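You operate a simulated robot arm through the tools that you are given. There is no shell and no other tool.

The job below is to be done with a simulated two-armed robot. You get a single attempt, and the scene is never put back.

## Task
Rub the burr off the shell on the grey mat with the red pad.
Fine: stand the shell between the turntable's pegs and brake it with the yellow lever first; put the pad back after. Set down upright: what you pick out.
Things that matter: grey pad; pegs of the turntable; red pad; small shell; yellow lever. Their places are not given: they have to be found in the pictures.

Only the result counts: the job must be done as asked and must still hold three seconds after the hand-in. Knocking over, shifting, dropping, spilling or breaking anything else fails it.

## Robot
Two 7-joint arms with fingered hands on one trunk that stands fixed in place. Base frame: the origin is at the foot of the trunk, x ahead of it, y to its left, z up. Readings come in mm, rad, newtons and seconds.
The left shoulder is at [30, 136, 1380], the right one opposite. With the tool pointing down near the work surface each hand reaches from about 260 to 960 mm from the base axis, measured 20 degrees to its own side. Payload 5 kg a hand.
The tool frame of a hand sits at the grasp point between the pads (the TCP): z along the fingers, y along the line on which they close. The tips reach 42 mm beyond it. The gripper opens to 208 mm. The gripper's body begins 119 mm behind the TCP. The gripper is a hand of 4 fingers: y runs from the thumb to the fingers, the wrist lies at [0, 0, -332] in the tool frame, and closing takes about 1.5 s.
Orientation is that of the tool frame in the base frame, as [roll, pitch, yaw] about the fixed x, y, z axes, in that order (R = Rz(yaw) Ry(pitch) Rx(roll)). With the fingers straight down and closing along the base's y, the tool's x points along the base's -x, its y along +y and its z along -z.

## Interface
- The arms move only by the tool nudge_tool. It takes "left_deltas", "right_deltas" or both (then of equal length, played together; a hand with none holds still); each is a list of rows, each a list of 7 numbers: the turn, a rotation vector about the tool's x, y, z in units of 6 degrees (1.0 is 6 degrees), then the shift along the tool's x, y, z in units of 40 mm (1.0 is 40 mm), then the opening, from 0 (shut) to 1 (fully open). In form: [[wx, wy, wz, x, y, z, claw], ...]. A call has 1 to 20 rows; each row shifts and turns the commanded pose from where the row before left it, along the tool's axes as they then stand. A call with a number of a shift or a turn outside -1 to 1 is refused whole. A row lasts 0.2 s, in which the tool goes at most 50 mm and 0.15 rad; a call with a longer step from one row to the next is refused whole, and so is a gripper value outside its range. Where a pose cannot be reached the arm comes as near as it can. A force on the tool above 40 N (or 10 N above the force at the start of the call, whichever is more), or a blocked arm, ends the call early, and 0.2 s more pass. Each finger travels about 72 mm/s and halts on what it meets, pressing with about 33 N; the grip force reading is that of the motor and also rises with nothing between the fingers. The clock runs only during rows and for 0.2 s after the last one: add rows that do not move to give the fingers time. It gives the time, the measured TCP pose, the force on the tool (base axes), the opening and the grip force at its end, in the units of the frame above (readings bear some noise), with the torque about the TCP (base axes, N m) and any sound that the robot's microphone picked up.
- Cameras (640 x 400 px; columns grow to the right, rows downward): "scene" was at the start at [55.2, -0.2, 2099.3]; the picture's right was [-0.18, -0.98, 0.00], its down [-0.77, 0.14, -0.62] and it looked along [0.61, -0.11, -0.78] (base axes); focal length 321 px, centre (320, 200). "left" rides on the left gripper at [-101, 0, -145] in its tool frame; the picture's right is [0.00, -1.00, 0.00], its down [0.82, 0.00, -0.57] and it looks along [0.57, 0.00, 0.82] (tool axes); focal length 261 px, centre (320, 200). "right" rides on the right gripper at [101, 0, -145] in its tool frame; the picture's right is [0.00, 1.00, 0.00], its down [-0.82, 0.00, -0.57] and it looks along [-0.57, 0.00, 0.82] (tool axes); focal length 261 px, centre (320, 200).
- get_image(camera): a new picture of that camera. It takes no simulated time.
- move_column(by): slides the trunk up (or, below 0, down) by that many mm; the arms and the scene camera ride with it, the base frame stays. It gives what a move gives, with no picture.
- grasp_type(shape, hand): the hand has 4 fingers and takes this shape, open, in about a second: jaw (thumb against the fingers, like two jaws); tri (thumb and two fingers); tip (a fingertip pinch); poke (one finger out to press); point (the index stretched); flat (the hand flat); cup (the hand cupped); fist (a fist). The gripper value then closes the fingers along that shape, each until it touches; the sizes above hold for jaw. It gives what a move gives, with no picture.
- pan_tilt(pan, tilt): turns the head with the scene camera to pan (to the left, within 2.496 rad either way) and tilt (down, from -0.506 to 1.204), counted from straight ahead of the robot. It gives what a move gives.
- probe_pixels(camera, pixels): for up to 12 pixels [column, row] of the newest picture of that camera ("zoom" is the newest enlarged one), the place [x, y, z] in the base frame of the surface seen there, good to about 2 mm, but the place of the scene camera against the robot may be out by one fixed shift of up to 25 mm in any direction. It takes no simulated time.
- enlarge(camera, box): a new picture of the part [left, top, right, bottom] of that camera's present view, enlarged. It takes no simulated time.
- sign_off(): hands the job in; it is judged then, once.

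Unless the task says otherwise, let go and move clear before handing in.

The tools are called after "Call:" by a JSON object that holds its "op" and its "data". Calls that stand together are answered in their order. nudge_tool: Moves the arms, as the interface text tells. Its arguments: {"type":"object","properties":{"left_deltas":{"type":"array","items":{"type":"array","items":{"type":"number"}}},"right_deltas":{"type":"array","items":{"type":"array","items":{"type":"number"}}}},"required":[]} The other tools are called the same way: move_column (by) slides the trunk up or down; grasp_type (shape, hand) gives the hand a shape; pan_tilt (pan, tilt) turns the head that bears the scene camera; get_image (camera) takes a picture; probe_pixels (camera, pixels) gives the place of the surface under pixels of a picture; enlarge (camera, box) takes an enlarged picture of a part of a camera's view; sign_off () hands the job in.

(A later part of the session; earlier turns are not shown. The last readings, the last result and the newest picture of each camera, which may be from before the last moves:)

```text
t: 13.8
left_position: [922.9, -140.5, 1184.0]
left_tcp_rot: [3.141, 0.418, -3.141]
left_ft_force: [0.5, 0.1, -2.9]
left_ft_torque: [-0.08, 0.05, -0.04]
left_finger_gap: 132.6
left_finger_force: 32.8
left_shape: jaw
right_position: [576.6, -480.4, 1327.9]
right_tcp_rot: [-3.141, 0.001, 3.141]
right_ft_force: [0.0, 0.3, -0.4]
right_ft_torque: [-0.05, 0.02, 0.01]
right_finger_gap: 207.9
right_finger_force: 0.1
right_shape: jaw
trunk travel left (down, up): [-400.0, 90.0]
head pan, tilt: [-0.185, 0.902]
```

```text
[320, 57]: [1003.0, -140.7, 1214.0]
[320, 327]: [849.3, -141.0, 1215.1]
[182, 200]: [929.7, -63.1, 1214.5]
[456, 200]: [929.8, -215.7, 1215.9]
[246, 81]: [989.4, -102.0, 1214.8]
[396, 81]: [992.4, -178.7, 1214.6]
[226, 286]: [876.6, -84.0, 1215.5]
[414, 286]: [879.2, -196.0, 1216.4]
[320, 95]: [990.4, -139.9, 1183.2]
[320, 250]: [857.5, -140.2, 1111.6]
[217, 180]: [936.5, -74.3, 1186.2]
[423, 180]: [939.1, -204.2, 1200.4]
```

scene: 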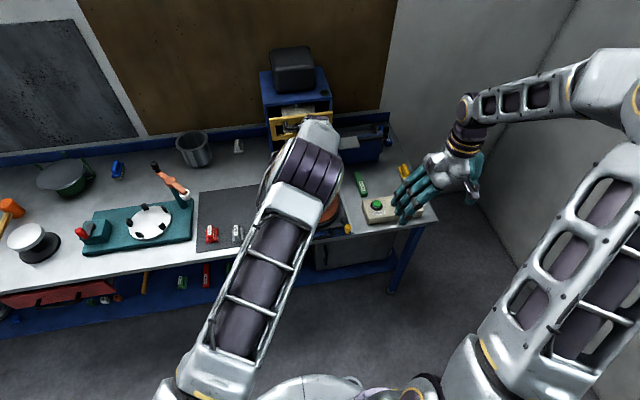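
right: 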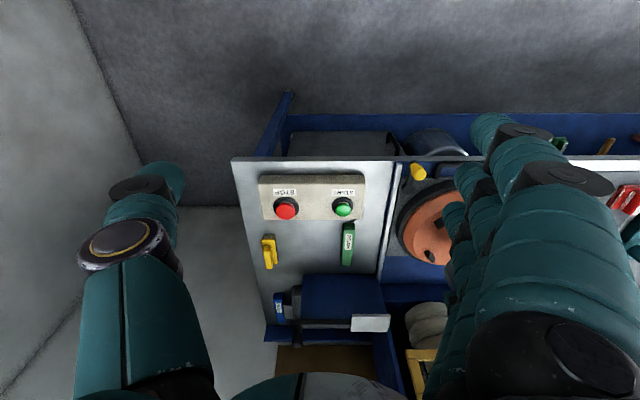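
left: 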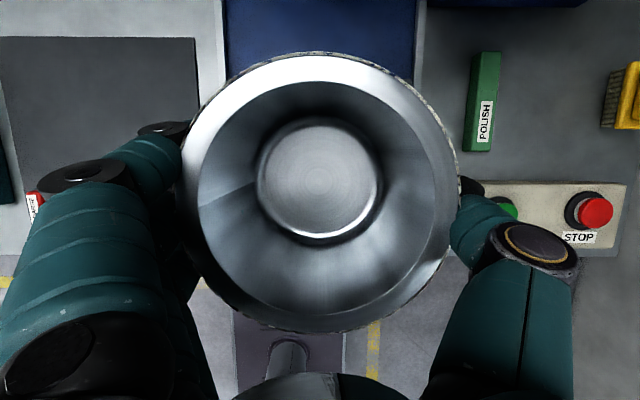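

The shell centre is at ≈(926,-140), within about 2 mm of the table centre. I'll lower it to just above the peg tops.

Call:
{"op": "nudge_tool", "data": {"left_deltas": [[0, 0, 0, 0.16, -0.003, 0.39, 0.2], [0, 0, 0, 0.16, -0.003, 0.39, 0.2], [0, 0, 0, 0.16, -0.003, 0.39, 0.2], [0, 0, 0, 0.16, -0.003, 0.39, 0.2], [0, 0, 0, 0, 0, 0, 0.2]]}}

Call:
{"op": "enlarge", "data": {"camera": "scene", "box": [250, 110, 370, 250]}}

Call:
{"op": "enlarge", "data": {"camera": "right", "box": [380, 140, 480, 280]}}

```text
t: 15.0
left_position: [923.1, -140.5, 1117.8]
left_tcp_rot: [-3.141, 0.419, -3.141]
left_ft_force: [0.8, -0.1, -2.3]
left_ft_torque: [-0.01, -0.04, 0.0]
left_finger_gap: 132.7
left_finger_force: 33.3
left_shape: jaw
right_position: [576.8, -481.6, 1326.9]
right_tcp_rot: [-3.141, 0.0, 3.141]
right_ft_force: [0.4, -0.2, 0.0]
right_ft_torque: [0.0, -0.01, -0.01]
right_finger_gap: 208.0
right_finger_force: 0.0
right_shape: jaw
trunk travel left (down, up): [-400.0, 90.0]
head pan, tilt: [-0.185, 0.902]
```

```text
2.86 times, centred on (310, 180) of scene
```

zoom: 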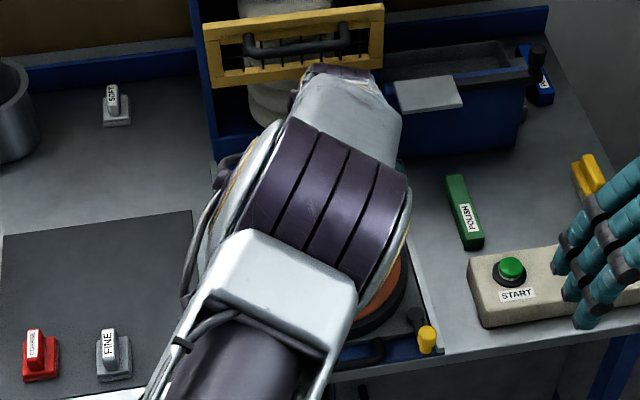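

```text
2.86 times, centred on (430, 210) of right
```

zoom: 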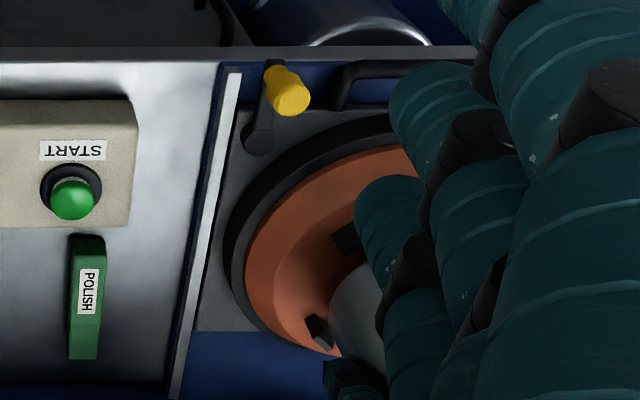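

The shell's edge is clear of the visible peg, so I'll lower it slowly towards the table (4 mm rows) watching the force.

Call:
{"op": "nudge_tool", "data": {"left_deltas": [[0, 0, 0, 0.02, -0.005, 0.1, 0.2], [0, 0, 0, 0.04, 0, 0.0913, 0.2], [0, 0, 0, 0.04, 0, 0.0913, 0.2], [0, 0, 0, 0.04, 0, 0.0913, 0.2], [0, 0, 0, 0.04, 0, 0.0913, 0.2], [0, 0, 0, 0.04, 0, 0.0913, 0.2], [0, 0, 0, 0, 0, 0, 0.2]]}}

Call:
{"op": "get_image", "data": {"camera": "left"}}

```text
t: 16.6
left_position: [926.6, -142.3, 1095.7]
left_tcp_rot: [-3.14, 0.422, -3.14]
left_ft_force: [6.0, -1.5, 10.3]
left_ft_torque: [0.0, -0.04, -0.01]
left_finger_gap: 132.6
left_finger_force: 33.3
left_shape: jaw
right_position: [576.1, -481.4, 1328.0]
right_tcp_rot: [-3.141, 0.0, -3.141]
right_ft_force: [-0.2, -0.8, -1.1]
right_ft_torque: [-0.02, 0.02, -0.01]
right_finger_gap: 207.9
right_finger_force: 0.0
right_shape: jaw
trunk travel left (down, up): [-400.0, 90.0]
head pan, tilt: [-0.185, 0.902]
```

```text
taken
```

left: 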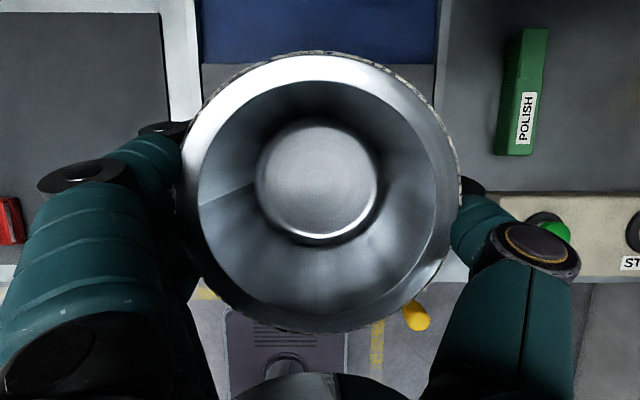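

Contact began: the force is (6,-1.5,10) N and the hand was pushed +3.5 mm in x and -1.8 mm in y, so the pegs' faces are guiding the shell. I'll check the rim's level and position before going on.

Call:
{"op": "probe_pixels", "data": {"camera": "left", "pixels": [[320, 57], [320, 327], [182, 200], [456, 200], [246, 81], [396, 81], [226, 286], [414, 286], [320, 95], [320, 250], [217, 180], [423, 180]]}}

Call:
{"op": "enlarge", "data": {"camera": "right", "box": [390, 170, 460, 270]}}

```text
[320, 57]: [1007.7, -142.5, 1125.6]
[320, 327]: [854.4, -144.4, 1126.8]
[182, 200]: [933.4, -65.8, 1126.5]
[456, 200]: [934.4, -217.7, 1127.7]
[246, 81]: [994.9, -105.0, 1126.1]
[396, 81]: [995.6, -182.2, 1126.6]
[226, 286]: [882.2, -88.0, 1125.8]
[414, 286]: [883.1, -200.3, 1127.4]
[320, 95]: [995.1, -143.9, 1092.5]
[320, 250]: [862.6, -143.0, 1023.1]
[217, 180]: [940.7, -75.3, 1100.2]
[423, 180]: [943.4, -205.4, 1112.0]
```

```text
4.00 times, centred on (425, 220) of right
```

zoom: 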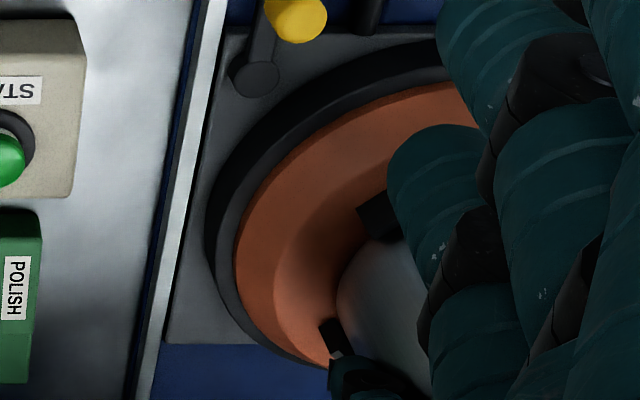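

The rim centre is now (931,-142.5), level, with the bottom ≈8 mm above the disc and inside the pegs. I'll shift the command to this guided position and lower further gently.

Call:
{"op": "nudge_tool", "data": {"left_deltas": [[0, 0, 0, -0.068, -0.038, 0.03, 0.2], [0, 0, 0, 0.02, 0, 0.046, 0.2], [0, 0, 0, 0.02, 0, 0.046, 0.2], [0, 0, 0, 0.02, 0, 0.046, 0.2], [0, 0, 0, 0, 0, 0, 0.2]]}}

```text
t: 17.8
left_position: [928.8, -142.3, 1087.9]
left_tcp_rot: [3.141, 0.418, -3.14]
left_ft_force: [3.9, 0.2, 3.7]
left_ft_torque: [0.3, -0.26, -0.02]
left_finger_gap: 132.5
left_finger_force: 33.3
left_shape: jaw
right_position: [575.9, -480.4, 1327.6]
right_tcp_rot: [3.141, -0.001, 3.141]
right_ft_force: [-0.4, 0.3, 0.2]
right_ft_torque: [0.04, 0.0, -0.01]
right_finger_gap: 207.9
right_finger_force: 0.0
right_shape: jaw
trunk travel left (down, up): [-400.0, 90.0]
head pan, tilt: [-0.185, 0.902]
```

The hand dropped to z 1087.9 (bottom ≈988, the disc's height) with only 3.7 N. I'll check the picture.

Call:
{"op": "get_image", "data": {"camera": "left"}}

Call:
{"op": "probe_pixels", "data": {"camera": "left", "pixels": [[320, 57], [320, 327], [182, 200], [456, 200], [246, 81], [396, 81], [226, 286], [414, 286], [290, 180], [350, 180], [318, 150], [318, 210]]}}

Call:
{"op": "enlarge", "data": {"camera": "right", "box": [390, 170, 460, 270]}}

```text
taken
```

left: 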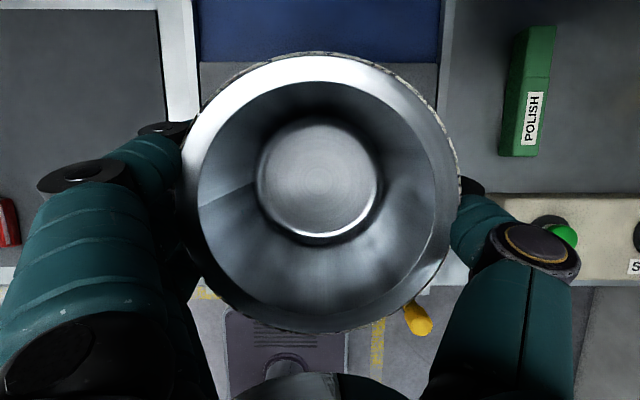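

```text
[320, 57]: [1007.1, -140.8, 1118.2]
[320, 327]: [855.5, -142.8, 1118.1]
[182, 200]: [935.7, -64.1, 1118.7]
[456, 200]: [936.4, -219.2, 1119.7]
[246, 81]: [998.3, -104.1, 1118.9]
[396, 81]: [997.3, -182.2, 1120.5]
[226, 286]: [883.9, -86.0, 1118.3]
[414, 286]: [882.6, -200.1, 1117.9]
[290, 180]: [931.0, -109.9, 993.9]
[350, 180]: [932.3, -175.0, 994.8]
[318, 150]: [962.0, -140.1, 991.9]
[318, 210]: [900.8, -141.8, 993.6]
```

```text
4.00 times, centred on (425, 220) of right
```

zoom: 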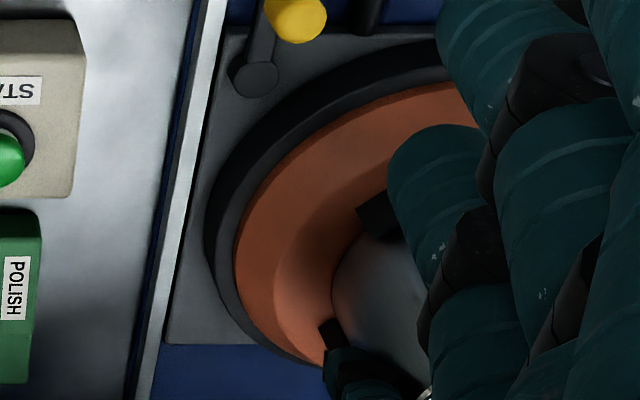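

The rim is level at z≈1118.5 and the inner floor at ≈993, so the shell is standing on the disc between the pegs. I'll open the hand.

Call:
{"op": "nudge_tool", "data": {"left_deltas": [[0, 0, 0, 0, 0, 0, 0.7], [0, 0, 0, 0, 0, 0, 0.8], [0, 0, 0, 0, 0, 0, 0.9], [0, 0, 0, 0, 0, 0, 1], [0, 0, 0, 0, 0, 0, 1], [0, 0, 0, 0, 0, 0, 1], [0, 0, 0, 0, 0, 0, 1]]}}

Call:
{"op": "get_image", "data": {"camera": "left"}}

```text
t: 19.4
left_position: [929.0, -141.9, 1087.1]
left_tcp_rot: [3.141, 0.419, -3.14]
left_ft_force: [0.6, -0.1, 0.0]
left_ft_torque: [0.02, 0.01, -0.02]
left_finger_gap: 207.7
left_finger_force: 0.2
left_shape: jaw
right_position: [575.8, -480.4, 1328.5]
right_tcp_rot: [3.141, 0.001, -3.141]
right_ft_force: [-0.6, 0.6, -0.7]
right_ft_torque: [0.01, 0.01, 0.0]
right_finger_gap: 208.0
right_finger_force: 0.0
right_shape: jaw
trunk travel left (down, up): [-400.0, 90.0]
head pan, tilt: [-0.185, 0.902]
```

```text
taken
```

left: 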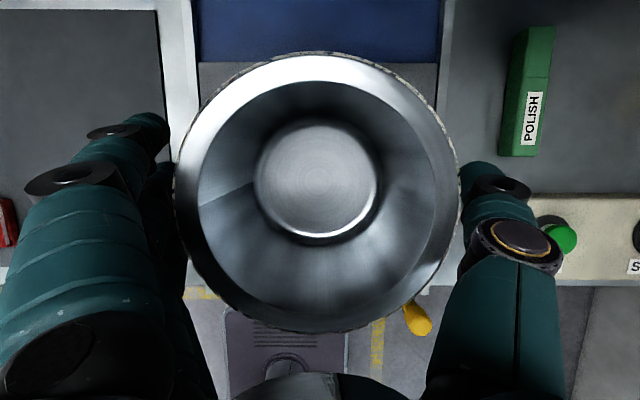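

The shell stood still when released. I'll raise the left hand straight up, then move it to the left, away from the turntable.

Call:
{"op": "nudge_tool", "data": {"left_deltas": [[0, 0, 0, -0.4, 0, -0.913, 1], [0, 0, 0, -0.4, 0, -0.913, 1], [0, 0, 0, -0.4, 0, -0.913, 1], [0, 0, 0, -0.4, 0, -0.913, 1], [0, 0, 0, -0.2, 0, -0.45, 1], [0, 0, 0, 0.1, 0.9, 0, 1], [0, 0, 0, 0.1, 0.9, 0, 1], [0, 0, 0, 0.1, 0.9, 0, 1], [0, 0, 0, 0.1, 0.9, 0, 1], [0, 0, 0, 0.1, 0.9, 0, 1], [0, 0, 0, 0.1, 0.9, 0, 1], [0, 0, 0, 0.1, 0.9, 0, 1], [0, 0, 0, 0.1, 0.9, 0, 1], [0, 0, 0, 0.1, 0.9, 0, 1], [0, 0, 0, 0.1, 0.9, 0, 1], [0, 0, 0, 0.1, 0.9, 0, 1], [0, 0, 0, 0.1, 0.9, 0, 1]]}}

Call:
{"op": "get_image", "data": {"camera": "scene"}}

Call:
{"op": "enlarge", "data": {"camera": "scene", "box": [260, 140, 370, 250]}}

Call:
{"op": "get_image", "data": {"camera": "left"}}

```text
t: 23.0
left_position: [882.7, 289.9, 1246.8]
left_tcp_rot: [-3.139, 0.417, 3.14]
left_ft_force: [0.5, -0.8, -0.9]
left_ft_torque: [0.09, 0.04, 0.01]
left_finger_gap: 207.5
left_finger_force: 0.0
left_shape: jaw
right_position: [575.4, -477.7, 1329.7]
right_tcp_rot: [-3.14, 0.001, -3.141]
right_ft_force: [0.7, 0.7, 0.8]
right_ft_torque: [-0.16, -0.01, 0.02]
right_finger_gap: 208.2
right_finger_force: 0.1
right_shape: jaw
trunk travel left (down, up): [-400.0, 90.0]
head pan, tilt: [-0.185, 0.902]
```

```text
taken
```

scene: 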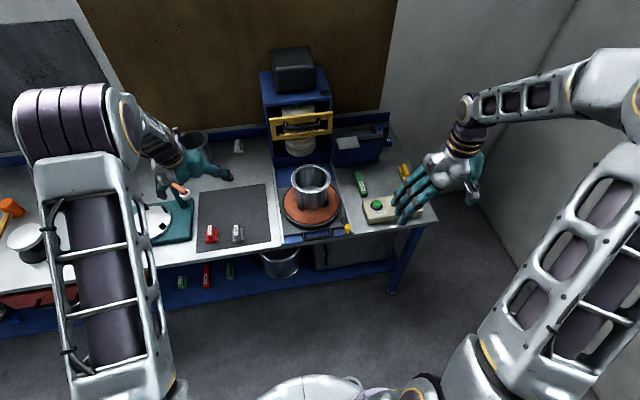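

```text
3.64 times, centred on (315, 195) of scene
```

zoom: 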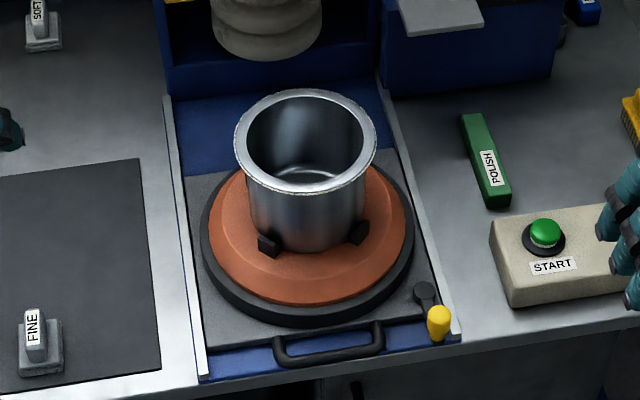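

```text
taken
```

left: 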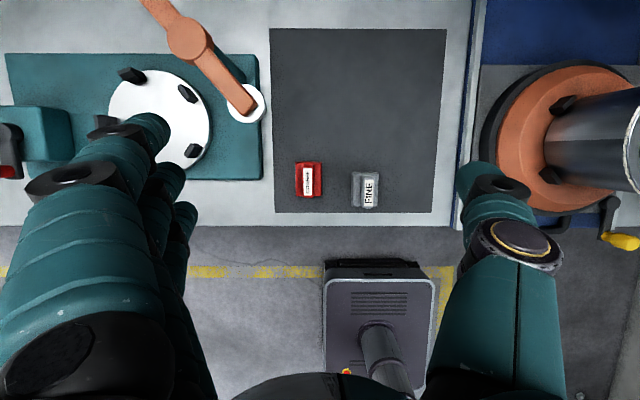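

The shell stands upright between the pegs. Next comes the lever: I'll bring the right hand closer to look at it (lever at scene zoom (425,290)–(438,320)).

Call:
{"op": "nudge_tool", "data": {"right_deltas": [[0, 0, 0, -0.375, 0.636, 0.64, 1], [0, 0, 0, -0.375, 0.636, 0.64, 1], [0, 0, 0, -0.375, 0.636, 0.64, 1], [0, 0, 0, -0.375, 0.636, 0.64, 1], [0, 0, 0, -0.375, 0.636, 0.64, 1], [0, 0, 0, -0.375, 0.636, 0.64, 1], [0, 0, 0, -0.375, 0.636, 0.64, 1], [0, 0, 0, 0, 0, 0, 1]]}}

Call:
{"op": "get_image", "data": {"camera": "right"}}

```text
t: 24.8
left_position: [882.2, 288.0, 1247.1]
left_tcp_rot: [3.141, 0.418, 3.14]
left_ft_force: [-0.9, -0.5, 0.2]
left_ft_torque: [0.09, -0.02, 0.02]
left_finger_gap: 207.8
left_finger_force: 0.0
left_shape: jaw
right_position: [681.0, -303.0, 1150.5]
right_tcp_rot: [-3.141, 0.0, 3.141]
right_ft_force: [-0.1, -0.8, 0.0]
right_ft_torque: [0.1, -0.03, 0.01]
right_finger_gap: 208.0
right_finger_force: 0.0
right_shape: jaw
trunk travel left (down, up): [-400.0, 90.0]
head pan, tilt: [-0.185, 0.902]
```

```text
taken
```

right: 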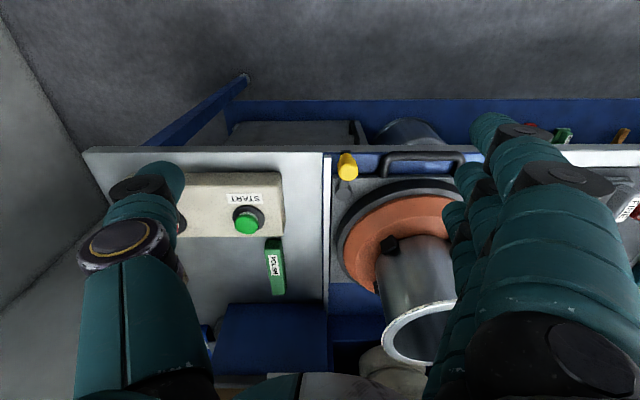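

Call:
{"op": "enlarge", "data": {"camera": "right", "box": [315, 140, 395, 220]}}

Call:
{"op": "probe_pixels", "data": {"camera": "right", "pixels": [[345, 162], [350, 172], [345, 178], [343, 186], [395, 158], [425, 155], [458, 160], [385, 172], [352, 200], [345, 215], [327, 180], [280, 190]]}}

```text
5.00 times, centred on (355, 180) of right
```

zoom: 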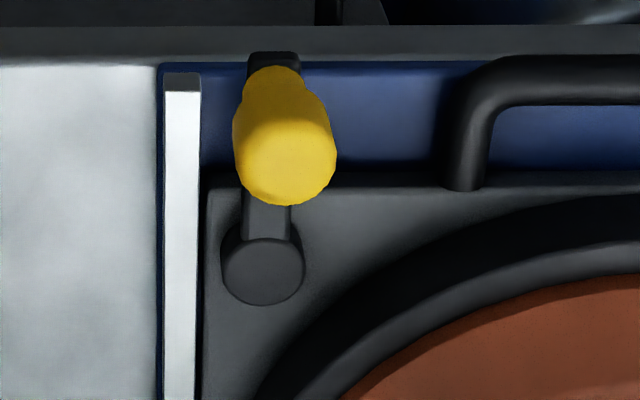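

```text
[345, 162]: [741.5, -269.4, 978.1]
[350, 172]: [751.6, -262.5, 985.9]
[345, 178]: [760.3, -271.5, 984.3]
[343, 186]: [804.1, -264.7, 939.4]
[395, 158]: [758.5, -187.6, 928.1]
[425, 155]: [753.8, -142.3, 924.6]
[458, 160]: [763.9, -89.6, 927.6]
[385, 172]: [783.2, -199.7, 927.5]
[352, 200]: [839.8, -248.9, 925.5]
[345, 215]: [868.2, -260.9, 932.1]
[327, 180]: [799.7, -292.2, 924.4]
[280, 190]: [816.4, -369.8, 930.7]
```

The lever bar (z≈939) can swing over the drawer handle (z≈928) or over the rail, and I can't see which way brakes. I'll straddle the yellow knob (≈(750,-265.5), top z 986) with half-closed jaws so I can push it gently either way.

Call:
{"op": "nudge_tool", "data": {"right_deltas": [[0, 0, 0, -0.575, 0.31, 0, 0.35], [0, 0, 0, -0.575, 0.31, 0, 0.35], [0, 0, 0, -0.575, 0.31, 0, 0.35], [0, 0, 0, 0, 0, 0, 0.35], [0, 0, 0, 0, 0, 0, 0.35], [0, 0, 0, 0, 0, 0, 0.35], [0, 0, 0, 0, 0, 0, 0.35]]}}

Call:
{"op": "get_image", "data": {"camera": "right"}}

Call:
{"op": "enlarge", "data": {"camera": "scene", "box": [260, 110, 440, 270]}}

```text
t: 26.4
left_position: [882.2, 288.6, 1246.2]
left_tcp_rot: [-3.141, 0.42, 3.141]
left_ft_force: [0.3, 0.2, 0.3]
left_ft_torque: [0.02, -0.04, 0.0]
left_finger_gap: 207.9
left_finger_force: 0.0
left_shape: jaw
right_position: [749.2, -265.5, 1151.1]
right_tcp_rot: [-3.141, 0.0, -3.14]
right_ft_force: [-0.7, -0.7, -0.2]
right_ft_torque: [0.04, -0.06, -0.01]
right_finger_gap: 73.5
right_finger_force: 0.0
right_shape: jaw
trunk travel left (down, up): [-400.0, 90.0]
head pan, tilt: [-0.185, 0.902]
```

```text
taken
```

right: 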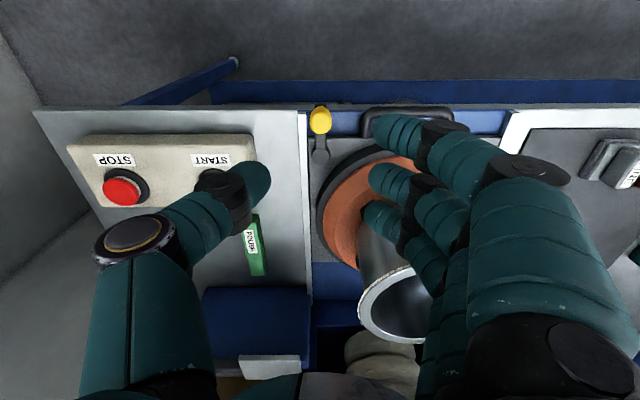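

```text
2.50 times, centred on (350, 190) of scene
```

zoom: 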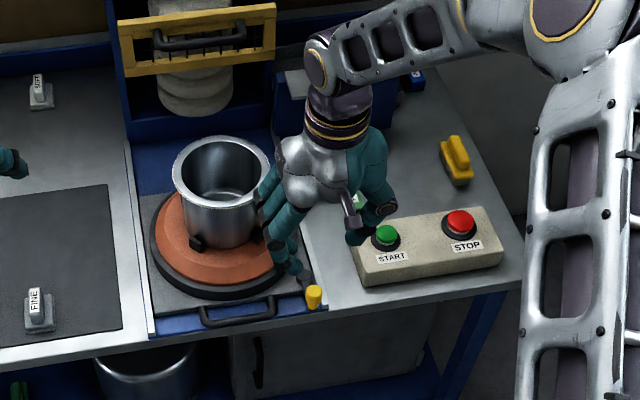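

The hand looks clear of the shell, box and handle. I'll lower it straight down in stages over the knob.

Call:
{"op": "nudge_tool", "data": {"right_deltas": [[0, 0, 0, 0, 0, 0.7, 0.35], [0, 0, 0, 0, 0, 0.7, 0.35], [0, 0, 0, 0, 0, 0.7, 0.35], [0, 0, 0, 0, 0, 0.5, 0.35], [0, 0, 0, 0, 0, 0, 0.35]]}}

Call:
{"op": "get_image", "data": {"camera": "right"}}

Call:
{"op": "enlarge", "data": {"camera": "scene", "box": [260, 130, 420, 270]}}

Call:
{"op": "get_image", "data": {"camera": "left"}}

```text
t: 27.6
left_position: [881.4, 288.5, 1246.7]
left_tcp_rot: [-3.141, 0.42, -3.141]
left_ft_force: [0.3, -0.4, 0.1]
left_ft_torque: [0.0, -0.03, 0.05]
left_finger_gap: 208.2
left_finger_force: 0.1
left_shape: jaw
right_position: [751.4, -266.0, 1047.4]
right_tcp_rot: [3.14, -0.001, -3.141]
right_ft_force: [0.1, -0.4, -0.2]
right_ft_torque: [0.0, -0.04, 0.01]
right_finger_gap: 73.4
right_finger_force: 0.0
right_shape: jaw
trunk travel left (down, up): [-400.0, 90.0]
head pan, tilt: [-0.185, 0.902]
```

```text
taken
```

right: 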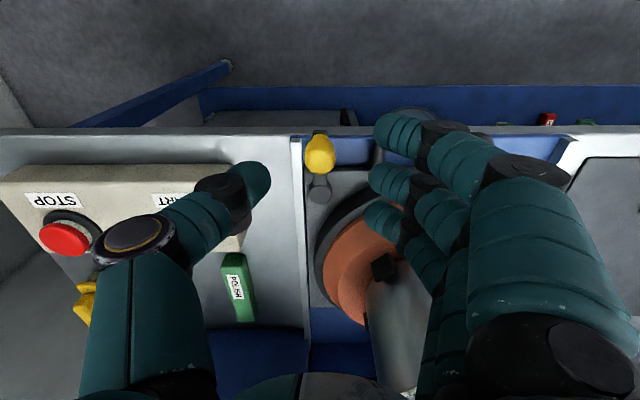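

```text
2.86 times, centred on (340, 200) of scene
```

zoom: 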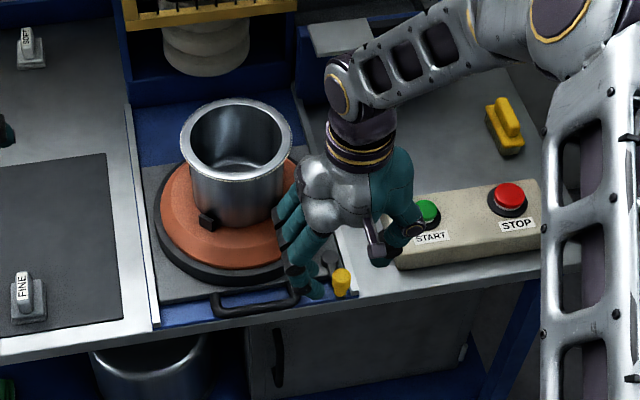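

```text
taken
```

left: 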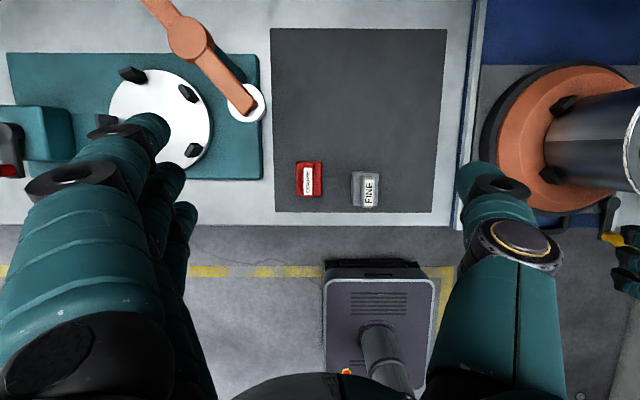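

The knob at (320,155) is centred between the thumb and fingers. I'll lower the last 45 mm so that the fingertips straddle it.

Call:
{"op": "nudge_tool", "data": {"right_deltas": [[0, 0, 0, 0, 0, 0.3, 0.35], [0, 0, 0, 0, 0, 0.3, 0.35], [0, 0, 0, 0, 0, 0.3, 0.35], [0, 0, 0, 0, 0, 0.25, 0.35], [0, 0, 0, 0, 0, 0, 0.35]]}}

Call:
{"op": "get_image", "data": {"camera": "right"}}

Call:
{"op": "enlarge", "data": {"camera": "scene", "box": [280, 150, 420, 270]}}

```text
t: 28.8
left_position: [882.9, 289.0, 1246.9]
left_tcp_rot: [3.142, 0.418, -3.141]
left_ft_force: [-0.1, -0.3, -0.9]
left_ft_torque: [0.0, 0.01, 0.02]
left_finger_gap: 208.0
left_finger_force: 0.1
left_shape: jaw
right_position: [750.2, -265.6, 1000.0]
right_tcp_rot: [-3.142, -0.001, -3.141]
right_ft_force: [-0.1, -0.4, 0.3]
right_ft_torque: [-0.01, -0.02, -0.01]
right_finger_gap: 73.4
right_finger_force: 0.0
right_shape: jaw
trunk travel left (down, up): [-400.0, 90.0]
head pan, tilt: [-0.185, 0.902]
```

```text
taken
```

right: 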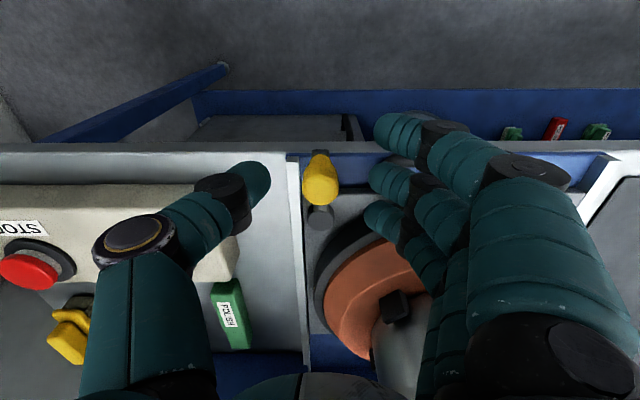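

```text
3.33 times, centred on (350, 210) of scene
```

zoom: 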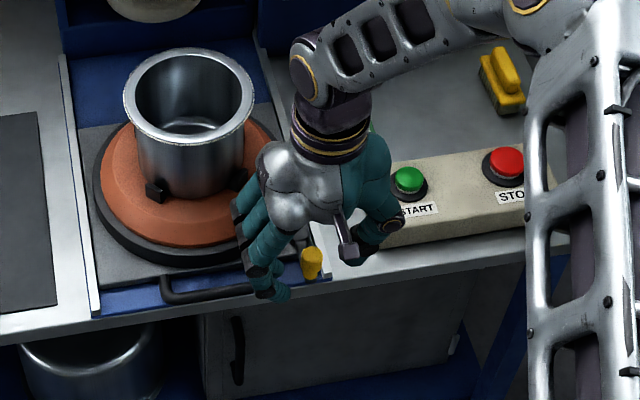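

The knob is now between the thumb and fingers with no contact. I'll first push gently toward +y in small rows and watch the force and the lever.

Call:
{"op": "nudge_tool", "data": {"right_deltas": [[0, 0, 0, 0, 0.2, 0, 0.35], [0, 0, 0, 0, 0.2, 0, 0.35], [0, 0, 0, 0, 0.2, 0, 0.35], [0, 0, 0, 0, 0.15, 0, 0.35], [0, 0, 0, 0, 0, 0, 0.35]]}}

Call:
{"op": "get_image", "data": {"camera": "right"}}

```text
t: 30.0
left_position: [883.1, 287.4, 1246.6]
left_tcp_rot: [3.142, 0.42, 3.141]
left_ft_force: [0.9, -0.3, 0.4]
left_ft_torque: [0.05, 0.0, 0.0]
left_finger_gap: 208.0
left_finger_force: 0.1
left_shape: jaw
right_position: [749.5, -236.8, 999.6]
right_tcp_rot: [3.141, -0.001, -3.14]
right_ft_force: [0.0, -3.3, 0.2]
right_ft_torque: [-0.18, 0.0, -0.01]
right_finger_gap: 75.3
right_finger_force: 0.2
right_shape: jaw
trunk travel left (down, up): [-400.0, 90.0]
head pan, tilt: [-0.185, 0.902]
```

```text
taken
```

right: 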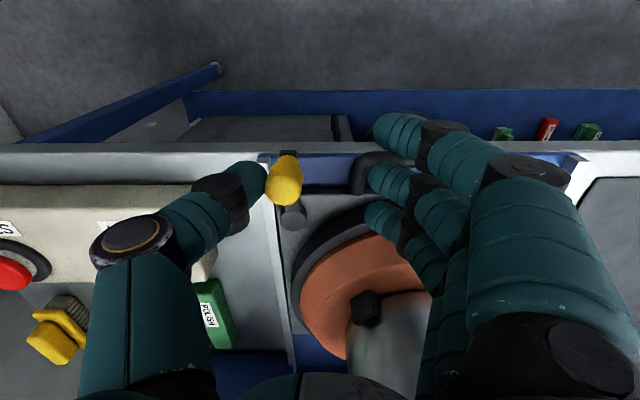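

The thumb just touched the knob (−3.3 N in y). I'll push 12 mm further and see whether the lever yields.

Call:
{"op": "nudge_tool", "data": {"right_deltas": [[0, 0, 0, 0, 0.1, 0, 0.35], [0, 0, 0, 0, 0.1, 0, 0.35], [0, 0, 0, 0, 0.1, 0, 0.35], [0, 0, 0, 0, 0, 0, 0.35]]}}

Call:
{"op": "get_image", "data": {"camera": "right"}}

Call:
{"op": "enlarge", "data": {"camera": "right", "box": [230, 130, 370, 230]}}

```text
t: 31.0
left_position: [881.8, 287.4, 1247.5]
left_tcp_rot: [3.139, 0.419, 3.141]
left_ft_force: [0.2, -0.5, 0.1]
left_ft_torque: [0.01, 0.0, 0.05]
left_finger_gap: 208.0
left_finger_force: 0.0
left_shape: jaw
right_position: [751.8, -226.8, 1000.3]
right_tcp_rot: [-3.14, -0.001, 3.141]
right_ft_force: [-2.5, -16.1, 9.2]
right_ft_torque: [-0.9, 0.02, -0.18]
right_finger_gap: 85.6
right_finger_force: 0.1
right_shape: jaw
trunk travel left (down, up): [-400.0, 90.0]
head pan, tilt: [-0.185, 0.902]
```

```text
taken
```

right: 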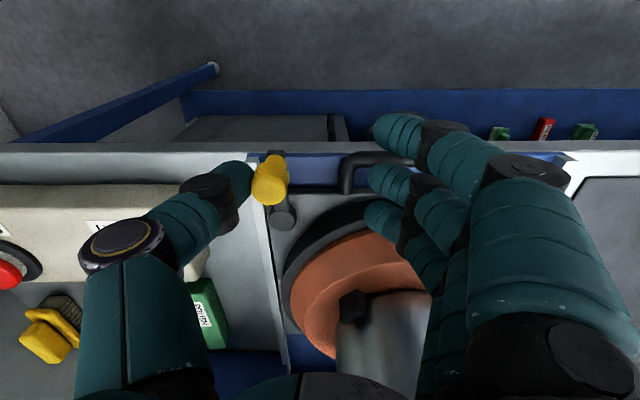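

```text
4.00 times, centred on (300, 180) of right
```

zoom: 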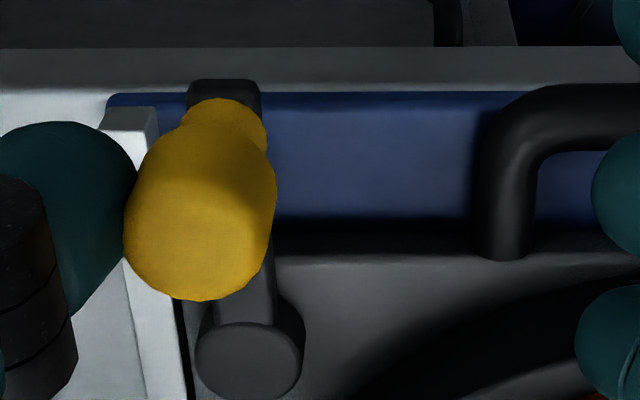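

At 16 N the lever did not budge (the thumb gave way instead), so that side is its stop. I'll back off and push the other way, toward −y.

Call:
{"op": "nudge_tool", "data": {"right_deltas": [[0, 0, 0, 0, -0.5, 0, 0.35], [0, 0, 0, 0, -0.5, 0, 0.35], [0, 0, 0, 0, -0.4, 0, 0.35], [0, 0, 0, 0, -0.2, 0, 0.35], [0, 0, 0, 0, -0.2, 0, 0.35], [0, 0, 0, 0, -0.1, 0, 0.35], [0, 0, 0, 0, 0, 0, 0.35]]}}

Call:
{"op": "get_image", "data": {"camera": "right"}}

```text
t: 32.6
left_position: [882.5, 288.5, 1246.1]
left_tcp_rot: [-3.141, 0.418, 3.141]
left_ft_force: [0.9, 1.0, 0.2]
left_ft_torque: [-0.03, -0.03, 0.0]
left_finger_gap: 208.1
left_finger_force: 0.1
left_shape: jaw
right_position: [749.0, -299.8, 1000.9]
right_tcp_rot: [3.141, -0.001, 3.141]
right_ft_force: [-1.4, 0.5, 1.1]
right_ft_torque: [0.01, 0.02, 0.08]
right_finger_gap: 73.7
right_finger_force: 0.1
right_shape: jaw
trunk travel left (down, up): [-400.0, 90.0]
head pan, tilt: [-0.185, 0.902]
```

```text
taken
```

right: 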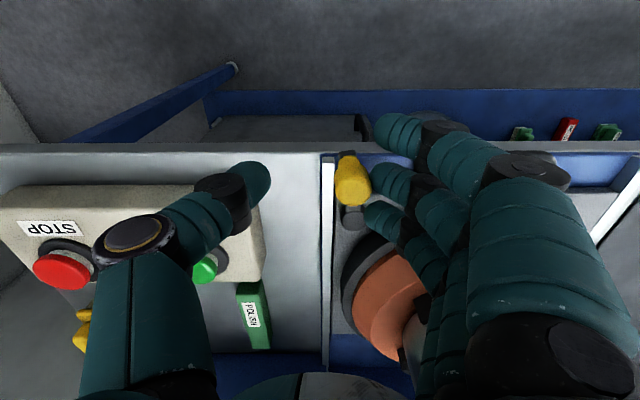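

The fingers are at the knob, but pushing on would carry the thumb toward the START button at (205,265). I'll probe the thumb's shape to judge the clearance.

Call:
{"op": "probe_pixels", "data": {"camera": "right", "pixels": [[258, 178], [235, 205], [215, 190], [185, 215], [130, 235], [110, 245], [150, 320], [205, 262], [375, 180], [370, 215], [385, 125], [350, 180]]}}

```text
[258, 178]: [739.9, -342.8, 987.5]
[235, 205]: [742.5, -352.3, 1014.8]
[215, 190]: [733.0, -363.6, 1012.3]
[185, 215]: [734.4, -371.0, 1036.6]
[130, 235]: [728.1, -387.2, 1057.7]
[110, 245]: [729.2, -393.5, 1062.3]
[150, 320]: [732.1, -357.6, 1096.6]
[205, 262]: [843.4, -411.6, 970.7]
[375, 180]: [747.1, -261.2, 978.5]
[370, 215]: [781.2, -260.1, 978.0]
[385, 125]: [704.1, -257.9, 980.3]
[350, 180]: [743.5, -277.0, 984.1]
```

The thumb would come close to the START button with wide jaws. I'll recentre on the knob and narrow the jaws to ~44 mm, raising 6 mm, so the thumb stays near the knob during the swing.

Call:
{"op": "nudge_tool", "data": {"right_deltas": [[0, 0, 0, 0, 0.4, -0.15, 0.35], [0, 0, 0, 0, 0.4, 0, 0.3], [0, 0, 0, 0, 0, 0, 0.21], [0, 0, 0, 0, 0, 0, 0.21], [0, 0, 0, 0, 0, 0, 0.21]]}}

Call:
{"op": "get_image", "data": {"camera": "right"}}

```text
t: 33.8
left_position: [882.4, 288.6, 1245.7]
left_tcp_rot: [3.141, 0.419, -3.141]
left_ft_force: [0.0, 0.0, 0.0]
left_ft_torque: [0.03, -0.02, 0.03]
left_finger_gap: 207.9
left_finger_force: 0.1
left_shape: jaw
right_position: [750.7, -268.0, 1006.3]
right_tcp_rot: [3.141, 0.0, 3.141]
right_ft_force: [0.8, 0.1, -0.1]
right_ft_torque: [0.05, 0.0, -0.01]
right_finger_gap: 44.2
right_finger_force: 0.0
right_shape: jaw
trunk travel left (down, up): [-400.0, 90.0]
head pan, tilt: [-0.185, 0.902]
```

```text
taken
```

right: 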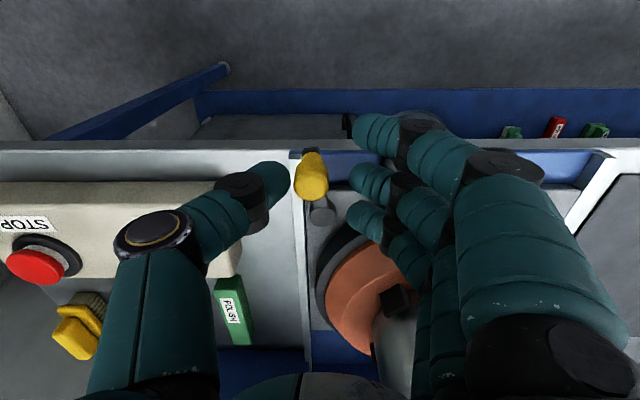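

The knob (312,175) has already shifted ~8 mm toward −y, so that is the free direction. I'll push it along its arc.

Call:
{"op": "nudge_tool", "data": {"right_deltas": [[0, 0, 0, -0.02, -0.22, 0, 0.21], [0, 0, 0, -0.02, -0.22, 0, 0.21], [0, 0, 0, -0.03, -0.22, 0, 0.21], [0, 0, 0, -0.04, -0.22, 0, 0.21], [0, 0, 0, -0.05, -0.22, 0, 0.21], [0, 0, 0, 0, 0, 0, 0.21]]}}

Call:
{"op": "get_image", "data": {"camera": "right"}}

Call:
{"op": "enlarge", "data": {"camera": "right", "box": [250, 130, 410, 250]}}

```text
t: 35.2
left_position: [883.2, 289.3, 1246.1]
left_tcp_rot: [-3.14, 0.42, -3.14]
left_ft_force: [0.3, -0.4, 0.3]
left_ft_torque: [-0.04, -0.02, -0.01]
left_finger_gap: 208.1
left_finger_force: 0.0
left_shape: jaw
right_position: [756.7, -312.1, 1006.1]
right_tcp_rot: [-3.141, 0.0, -3.14]
right_ft_force: [-0.2, 0.7, 0.2]
right_ft_torque: [0.02, -0.01, -0.01]
right_finger_gap: 44.5
right_finger_force: 0.0
right_shape: jaw
trunk travel left (down, up): [-400.0, 90.0]
head pan, tilt: [-0.185, 0.902]
```

```text
taken
```

right: 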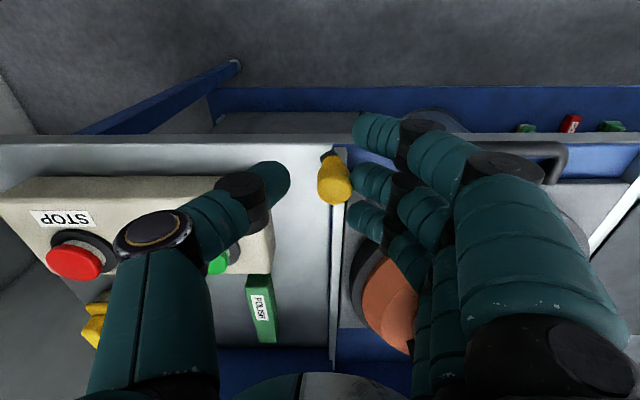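

```text
3.33 times, centred on (330, 190) of right
```

zoom: 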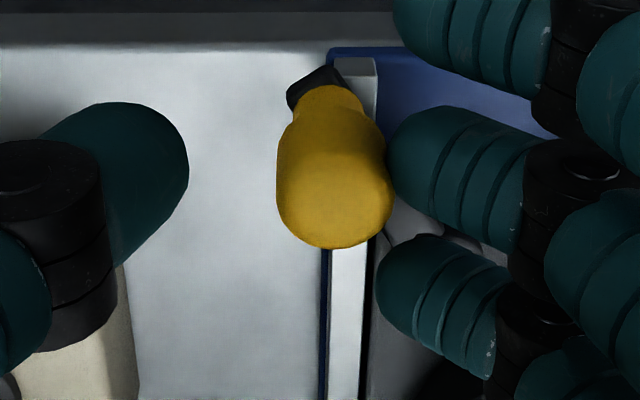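

The lever is swinging freely toward −y (bar now angled, force <1 N). I'll continue along the arc.

Call:
{"op": "nudge_tool", "data": {"right_deltas": [[0, 0, 0, -0.08, -0.16, 0, 0.21], [0, 0, 0, -0.1, -0.15, 0, 0.21], [0, 0, 0, -0.12, -0.12, 0, 0.21], [0, 0, 0, -0.12, -0.1, 0, 0.21], [0, 0, 0, 0, 0, 0, 0.21]]}}

Call:
{"op": "get_image", "data": {"camera": "right"}}

Call:
{"op": "enlarge", "data": {"camera": "scene", "box": [300, 170, 420, 260]}}

```text
t: 36.4
left_position: [882.0, 289.3, 1246.8]
left_tcp_rot: [-3.141, 0.42, -3.141]
left_ft_force: [-0.6, 0.4, 0.7]
left_ft_torque: [-0.01, -0.02, 0.03]
left_finger_gap: 208.0
left_finger_force: 0.1
left_shape: jaw
right_position: [772.8, -333.0, 1006.0]
right_tcp_rot: [3.141, -0.001, -3.141]
right_ft_force: [-1.5, 0.8, -0.9]
right_ft_torque: [0.01, 0.03, 0.03]
right_finger_gap: 44.3
right_finger_force: 0.1
right_shape: jaw
trunk travel left (down, up): [-400.0, 90.0]
head pan, tilt: [-0.185, 0.902]
```

```text
taken
```

right: 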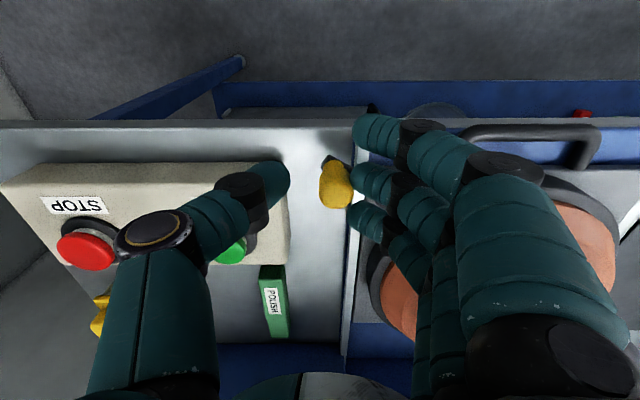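

```text
4.44 times, centred on (360, 215) of scene
```

zoom: 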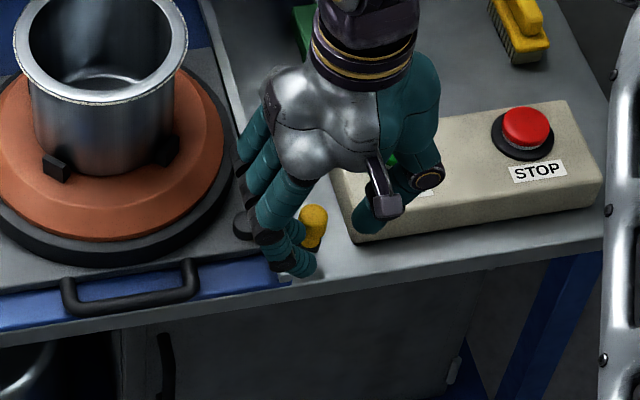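

The lever is at roughly 55°. I'll grip the knob lightly so I can carry it on around toward +x, stopping if the force rises.

Call:
{"op": "nudge_tool", "data": {"right_deltas": [[0, 0, 0, 0, 0, 0, 0.1], [0, 0, 0, 0, 0, 0, 0.1], [0, 0, 0, 0, 0, 0, 0.1], [0, 0, 0, -0.17, -0.1, 0, 0.1], [0, 0, 0, -0.18, -0.08, 0, 0.1], [0, 0, 0, 0, 0, 0, 0.1]]}}

Call:
{"op": "get_image", "data": {"camera": "right"}}

```text
t: 37.8
left_position: [882.6, 289.5, 1245.7]
left_tcp_rot: [-3.141, 0.418, -3.141]
left_ft_force: [-0.3, 0.7, 0.2]
left_ft_torque: [0.01, -0.06, 0.04]
left_finger_gap: 207.8
left_finger_force: 0.1
left_shape: jaw
right_position: [787.2, -338.0, 1008.3]
right_tcp_rot: [3.141, 0.002, -3.142]
right_ft_force: [2.6, 12.4, 4.6]
right_ft_torque: [0.53, -0.11, 0.06]
right_finger_gap: 23.1
right_finger_force: 0.1
right_shape: jaw
trunk travel left (down, up): [-400.0, 90.0]
head pan, tilt: [-0.185, 0.902]
```

```text
taken
```

right: 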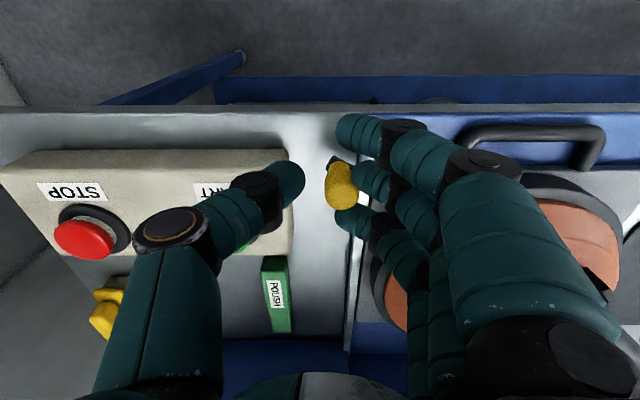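

Call:
{"op": "enlarge", "data": {"camera": "right", "box": [270, 130, 410, 250]}}

Call:
{"op": "probe_pixels", "data": {"camera": "right", "pixels": [[340, 185], [338, 200], [332, 160], [350, 195], [329, 190], [350, 218]]}}

Call:
{"op": "enlarge", "data": {"camera": "scene", "box": [320, 190, 400, 250]}}

```text
3.33 times, centred on (340, 190) of right
```

zoom: 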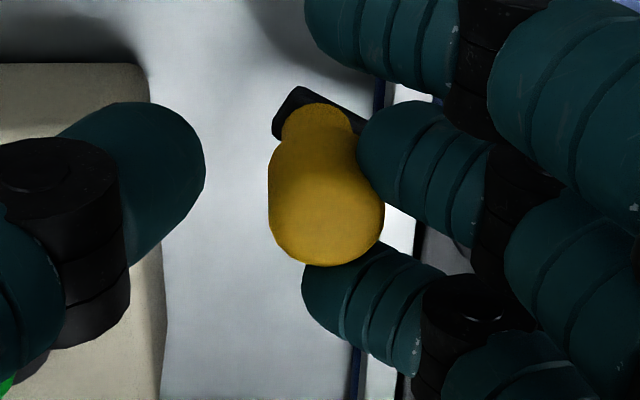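

```text
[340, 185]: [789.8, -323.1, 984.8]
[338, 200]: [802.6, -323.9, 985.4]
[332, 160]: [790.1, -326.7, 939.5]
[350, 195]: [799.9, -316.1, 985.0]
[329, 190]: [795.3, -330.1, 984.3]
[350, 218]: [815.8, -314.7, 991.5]
```

```text
6.67 times, centred on (360, 220) of scene
```

zoom: 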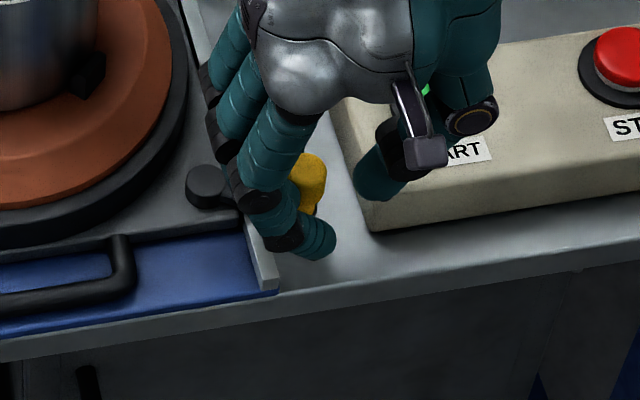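

The knob is now at ≈(797,-323), about 74° round, but one finger has slipped to its +x side and blocks it. I'll open, lift, turn the hand 60° so the fingers sit behind the knob, and come back down.

Call:
{"op": "nudge_tool", "data": {"right_deltas": [[0, 0, 0, 0, 0, 0, 0.2], [0, 0, 0, 0, 0, 0, 0.35], [0, 0, 0, 0, 0, 0, 0.35], [0, 0, 0, 0, 0, -0.7, 0.35], [0, 0, 0, 0, 0, -0.9, 0.35], [0, 0, 0, 0, 0, -0.4, 0.35], [0, 0, -1, 0, 0, 0, 0.35], [0, 0, -1, 0, 0, 0, 0.35], [0, 0, -1, 0, 0, 0, 0.35], [0, 0, -1, 0, 0, 0, 0.35], [0, 0, -1, 0, 0, 0, 0.35], [0, 0, -1, 0, 0, 0, 0.35], [0, 0, -1, 0, 0, 0, 0.35], [0, 0, -1, 0, 0, 0, 0.35], [0, 0, -1, 0, 0, 0, 0.35], [0, 0, -1, 0, 0, 0, 0.35], [0, 0, 0, 0, 0, 0, 0.35]]}}

Call:
{"op": "get_image", "data": {"camera": "right"}}

Call:
{"op": "enlarge", "data": {"camera": "scene", "box": [280, 150, 420, 260]}}

```text
t: 41.4
left_position: [881.9, 289.3, 1246.5]
left_tcp_rot: [-3.141, 0.417, 3.141]
left_ft_force: [0.1, 0.6, 0.4]
left_ft_torque: [0.0, 0.02, 0.01]
left_finger_gap: 207.8
left_finger_force: 0.0
left_shape: jaw
right_position: [787.0, -340.2, 1086.2]
right_tcp_rot: [-3.141, 0.0, -2.093]
right_ft_force: [0.6, 0.0, -0.3]
right_ft_torque: [-0.02, -0.01, 0.0]
right_finger_gap: 72.1
right_finger_force: 0.1
right_shape: jaw
trunk travel left (down, up): [-400.0, 90.0]
head pan, tilt: [-0.185, 0.902]
```

```text
taken
```

right: 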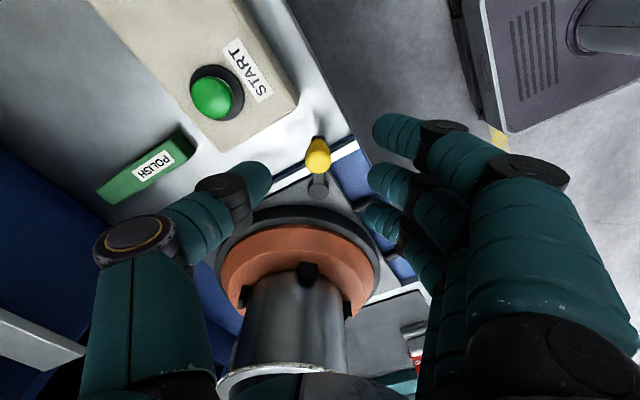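

```text
3.64 times, centred on (350, 205) of scene
```

zoom: 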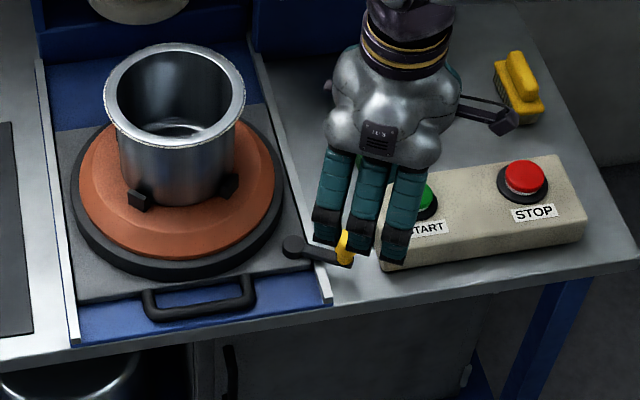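

The lever is now well round (pivot at right-cam (317,188), knob (318,155)). I'll probe the knob to line up with it.

Call:
{"op": "probe_pixels", "data": {"camera": "right", "pixels": [[318, 155], [312, 150], [324, 160], [317, 188], [318, 140], [212, 95], [280, 100], [235, 60]]}}

Call:
{"op": "enlarge", "data": {"camera": "right", "box": [270, 110, 370, 220]}}

```text
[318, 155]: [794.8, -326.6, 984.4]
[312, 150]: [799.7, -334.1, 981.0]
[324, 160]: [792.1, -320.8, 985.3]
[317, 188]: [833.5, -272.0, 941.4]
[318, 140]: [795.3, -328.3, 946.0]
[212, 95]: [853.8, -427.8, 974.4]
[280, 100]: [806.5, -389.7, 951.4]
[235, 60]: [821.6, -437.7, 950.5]
```

```text
3.64 times, centred on (320, 165) of right
```

zoom: 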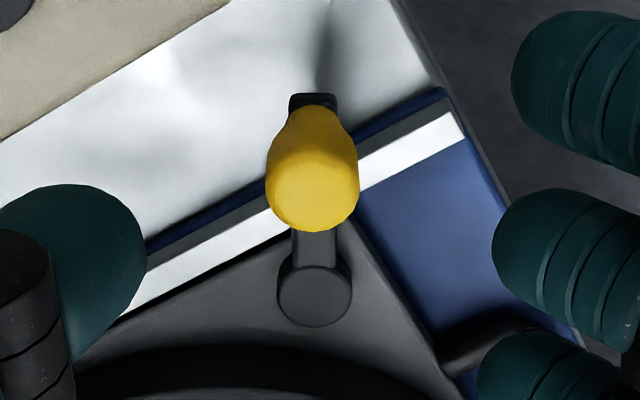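

The pivot probe reads (833,-272) versus (813,-266) earlier, so I must check whether the sled has moved. I'll probe several sled features.

Call:
{"op": "probe_pixels", "data": {"camera": "zoom", "pixels": [[315, 297], [300, 310], [330, 285], [315, 250], [315, 175], [300, 200], [335, 200], [318, 100], [470, 120], [440, 95], [490, 340], [200, 255]]}}

Call:
{"op": "enlarge", "data": {"camera": "scene", "box": [270, 165, 355, 240]}}

Call:
{"op": "probe_pixels", "data": {"camera": "zoom", "pixels": [[300, 370], [415, 350], [485, 290], [257, 222], [391, 200], [170, 380], [340, 385], [530, 300]]}}

```text
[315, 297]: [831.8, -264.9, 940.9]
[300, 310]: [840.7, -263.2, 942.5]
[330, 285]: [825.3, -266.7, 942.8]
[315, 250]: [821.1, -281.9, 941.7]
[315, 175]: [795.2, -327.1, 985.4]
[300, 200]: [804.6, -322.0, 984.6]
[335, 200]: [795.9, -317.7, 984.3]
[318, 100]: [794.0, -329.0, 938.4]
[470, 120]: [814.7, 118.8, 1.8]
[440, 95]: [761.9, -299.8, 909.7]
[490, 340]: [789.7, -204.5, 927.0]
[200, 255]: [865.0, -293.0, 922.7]
```

```text
5.33 times, centred on (312, 202) of scene
```

zoom: 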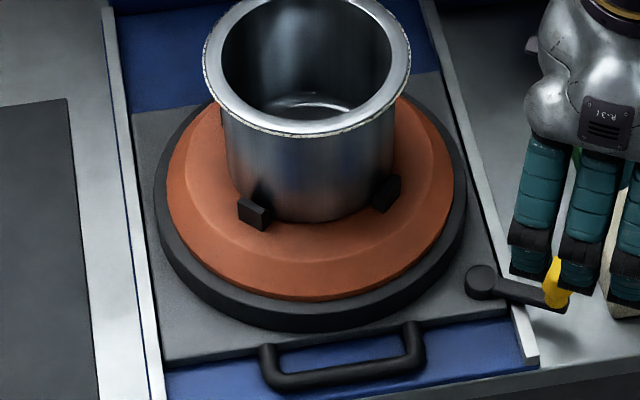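

```text
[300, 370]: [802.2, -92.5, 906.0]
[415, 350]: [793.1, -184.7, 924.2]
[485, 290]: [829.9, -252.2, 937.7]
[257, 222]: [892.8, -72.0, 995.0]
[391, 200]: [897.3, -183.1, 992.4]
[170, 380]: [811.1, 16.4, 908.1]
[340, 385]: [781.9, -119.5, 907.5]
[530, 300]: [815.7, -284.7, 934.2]
```

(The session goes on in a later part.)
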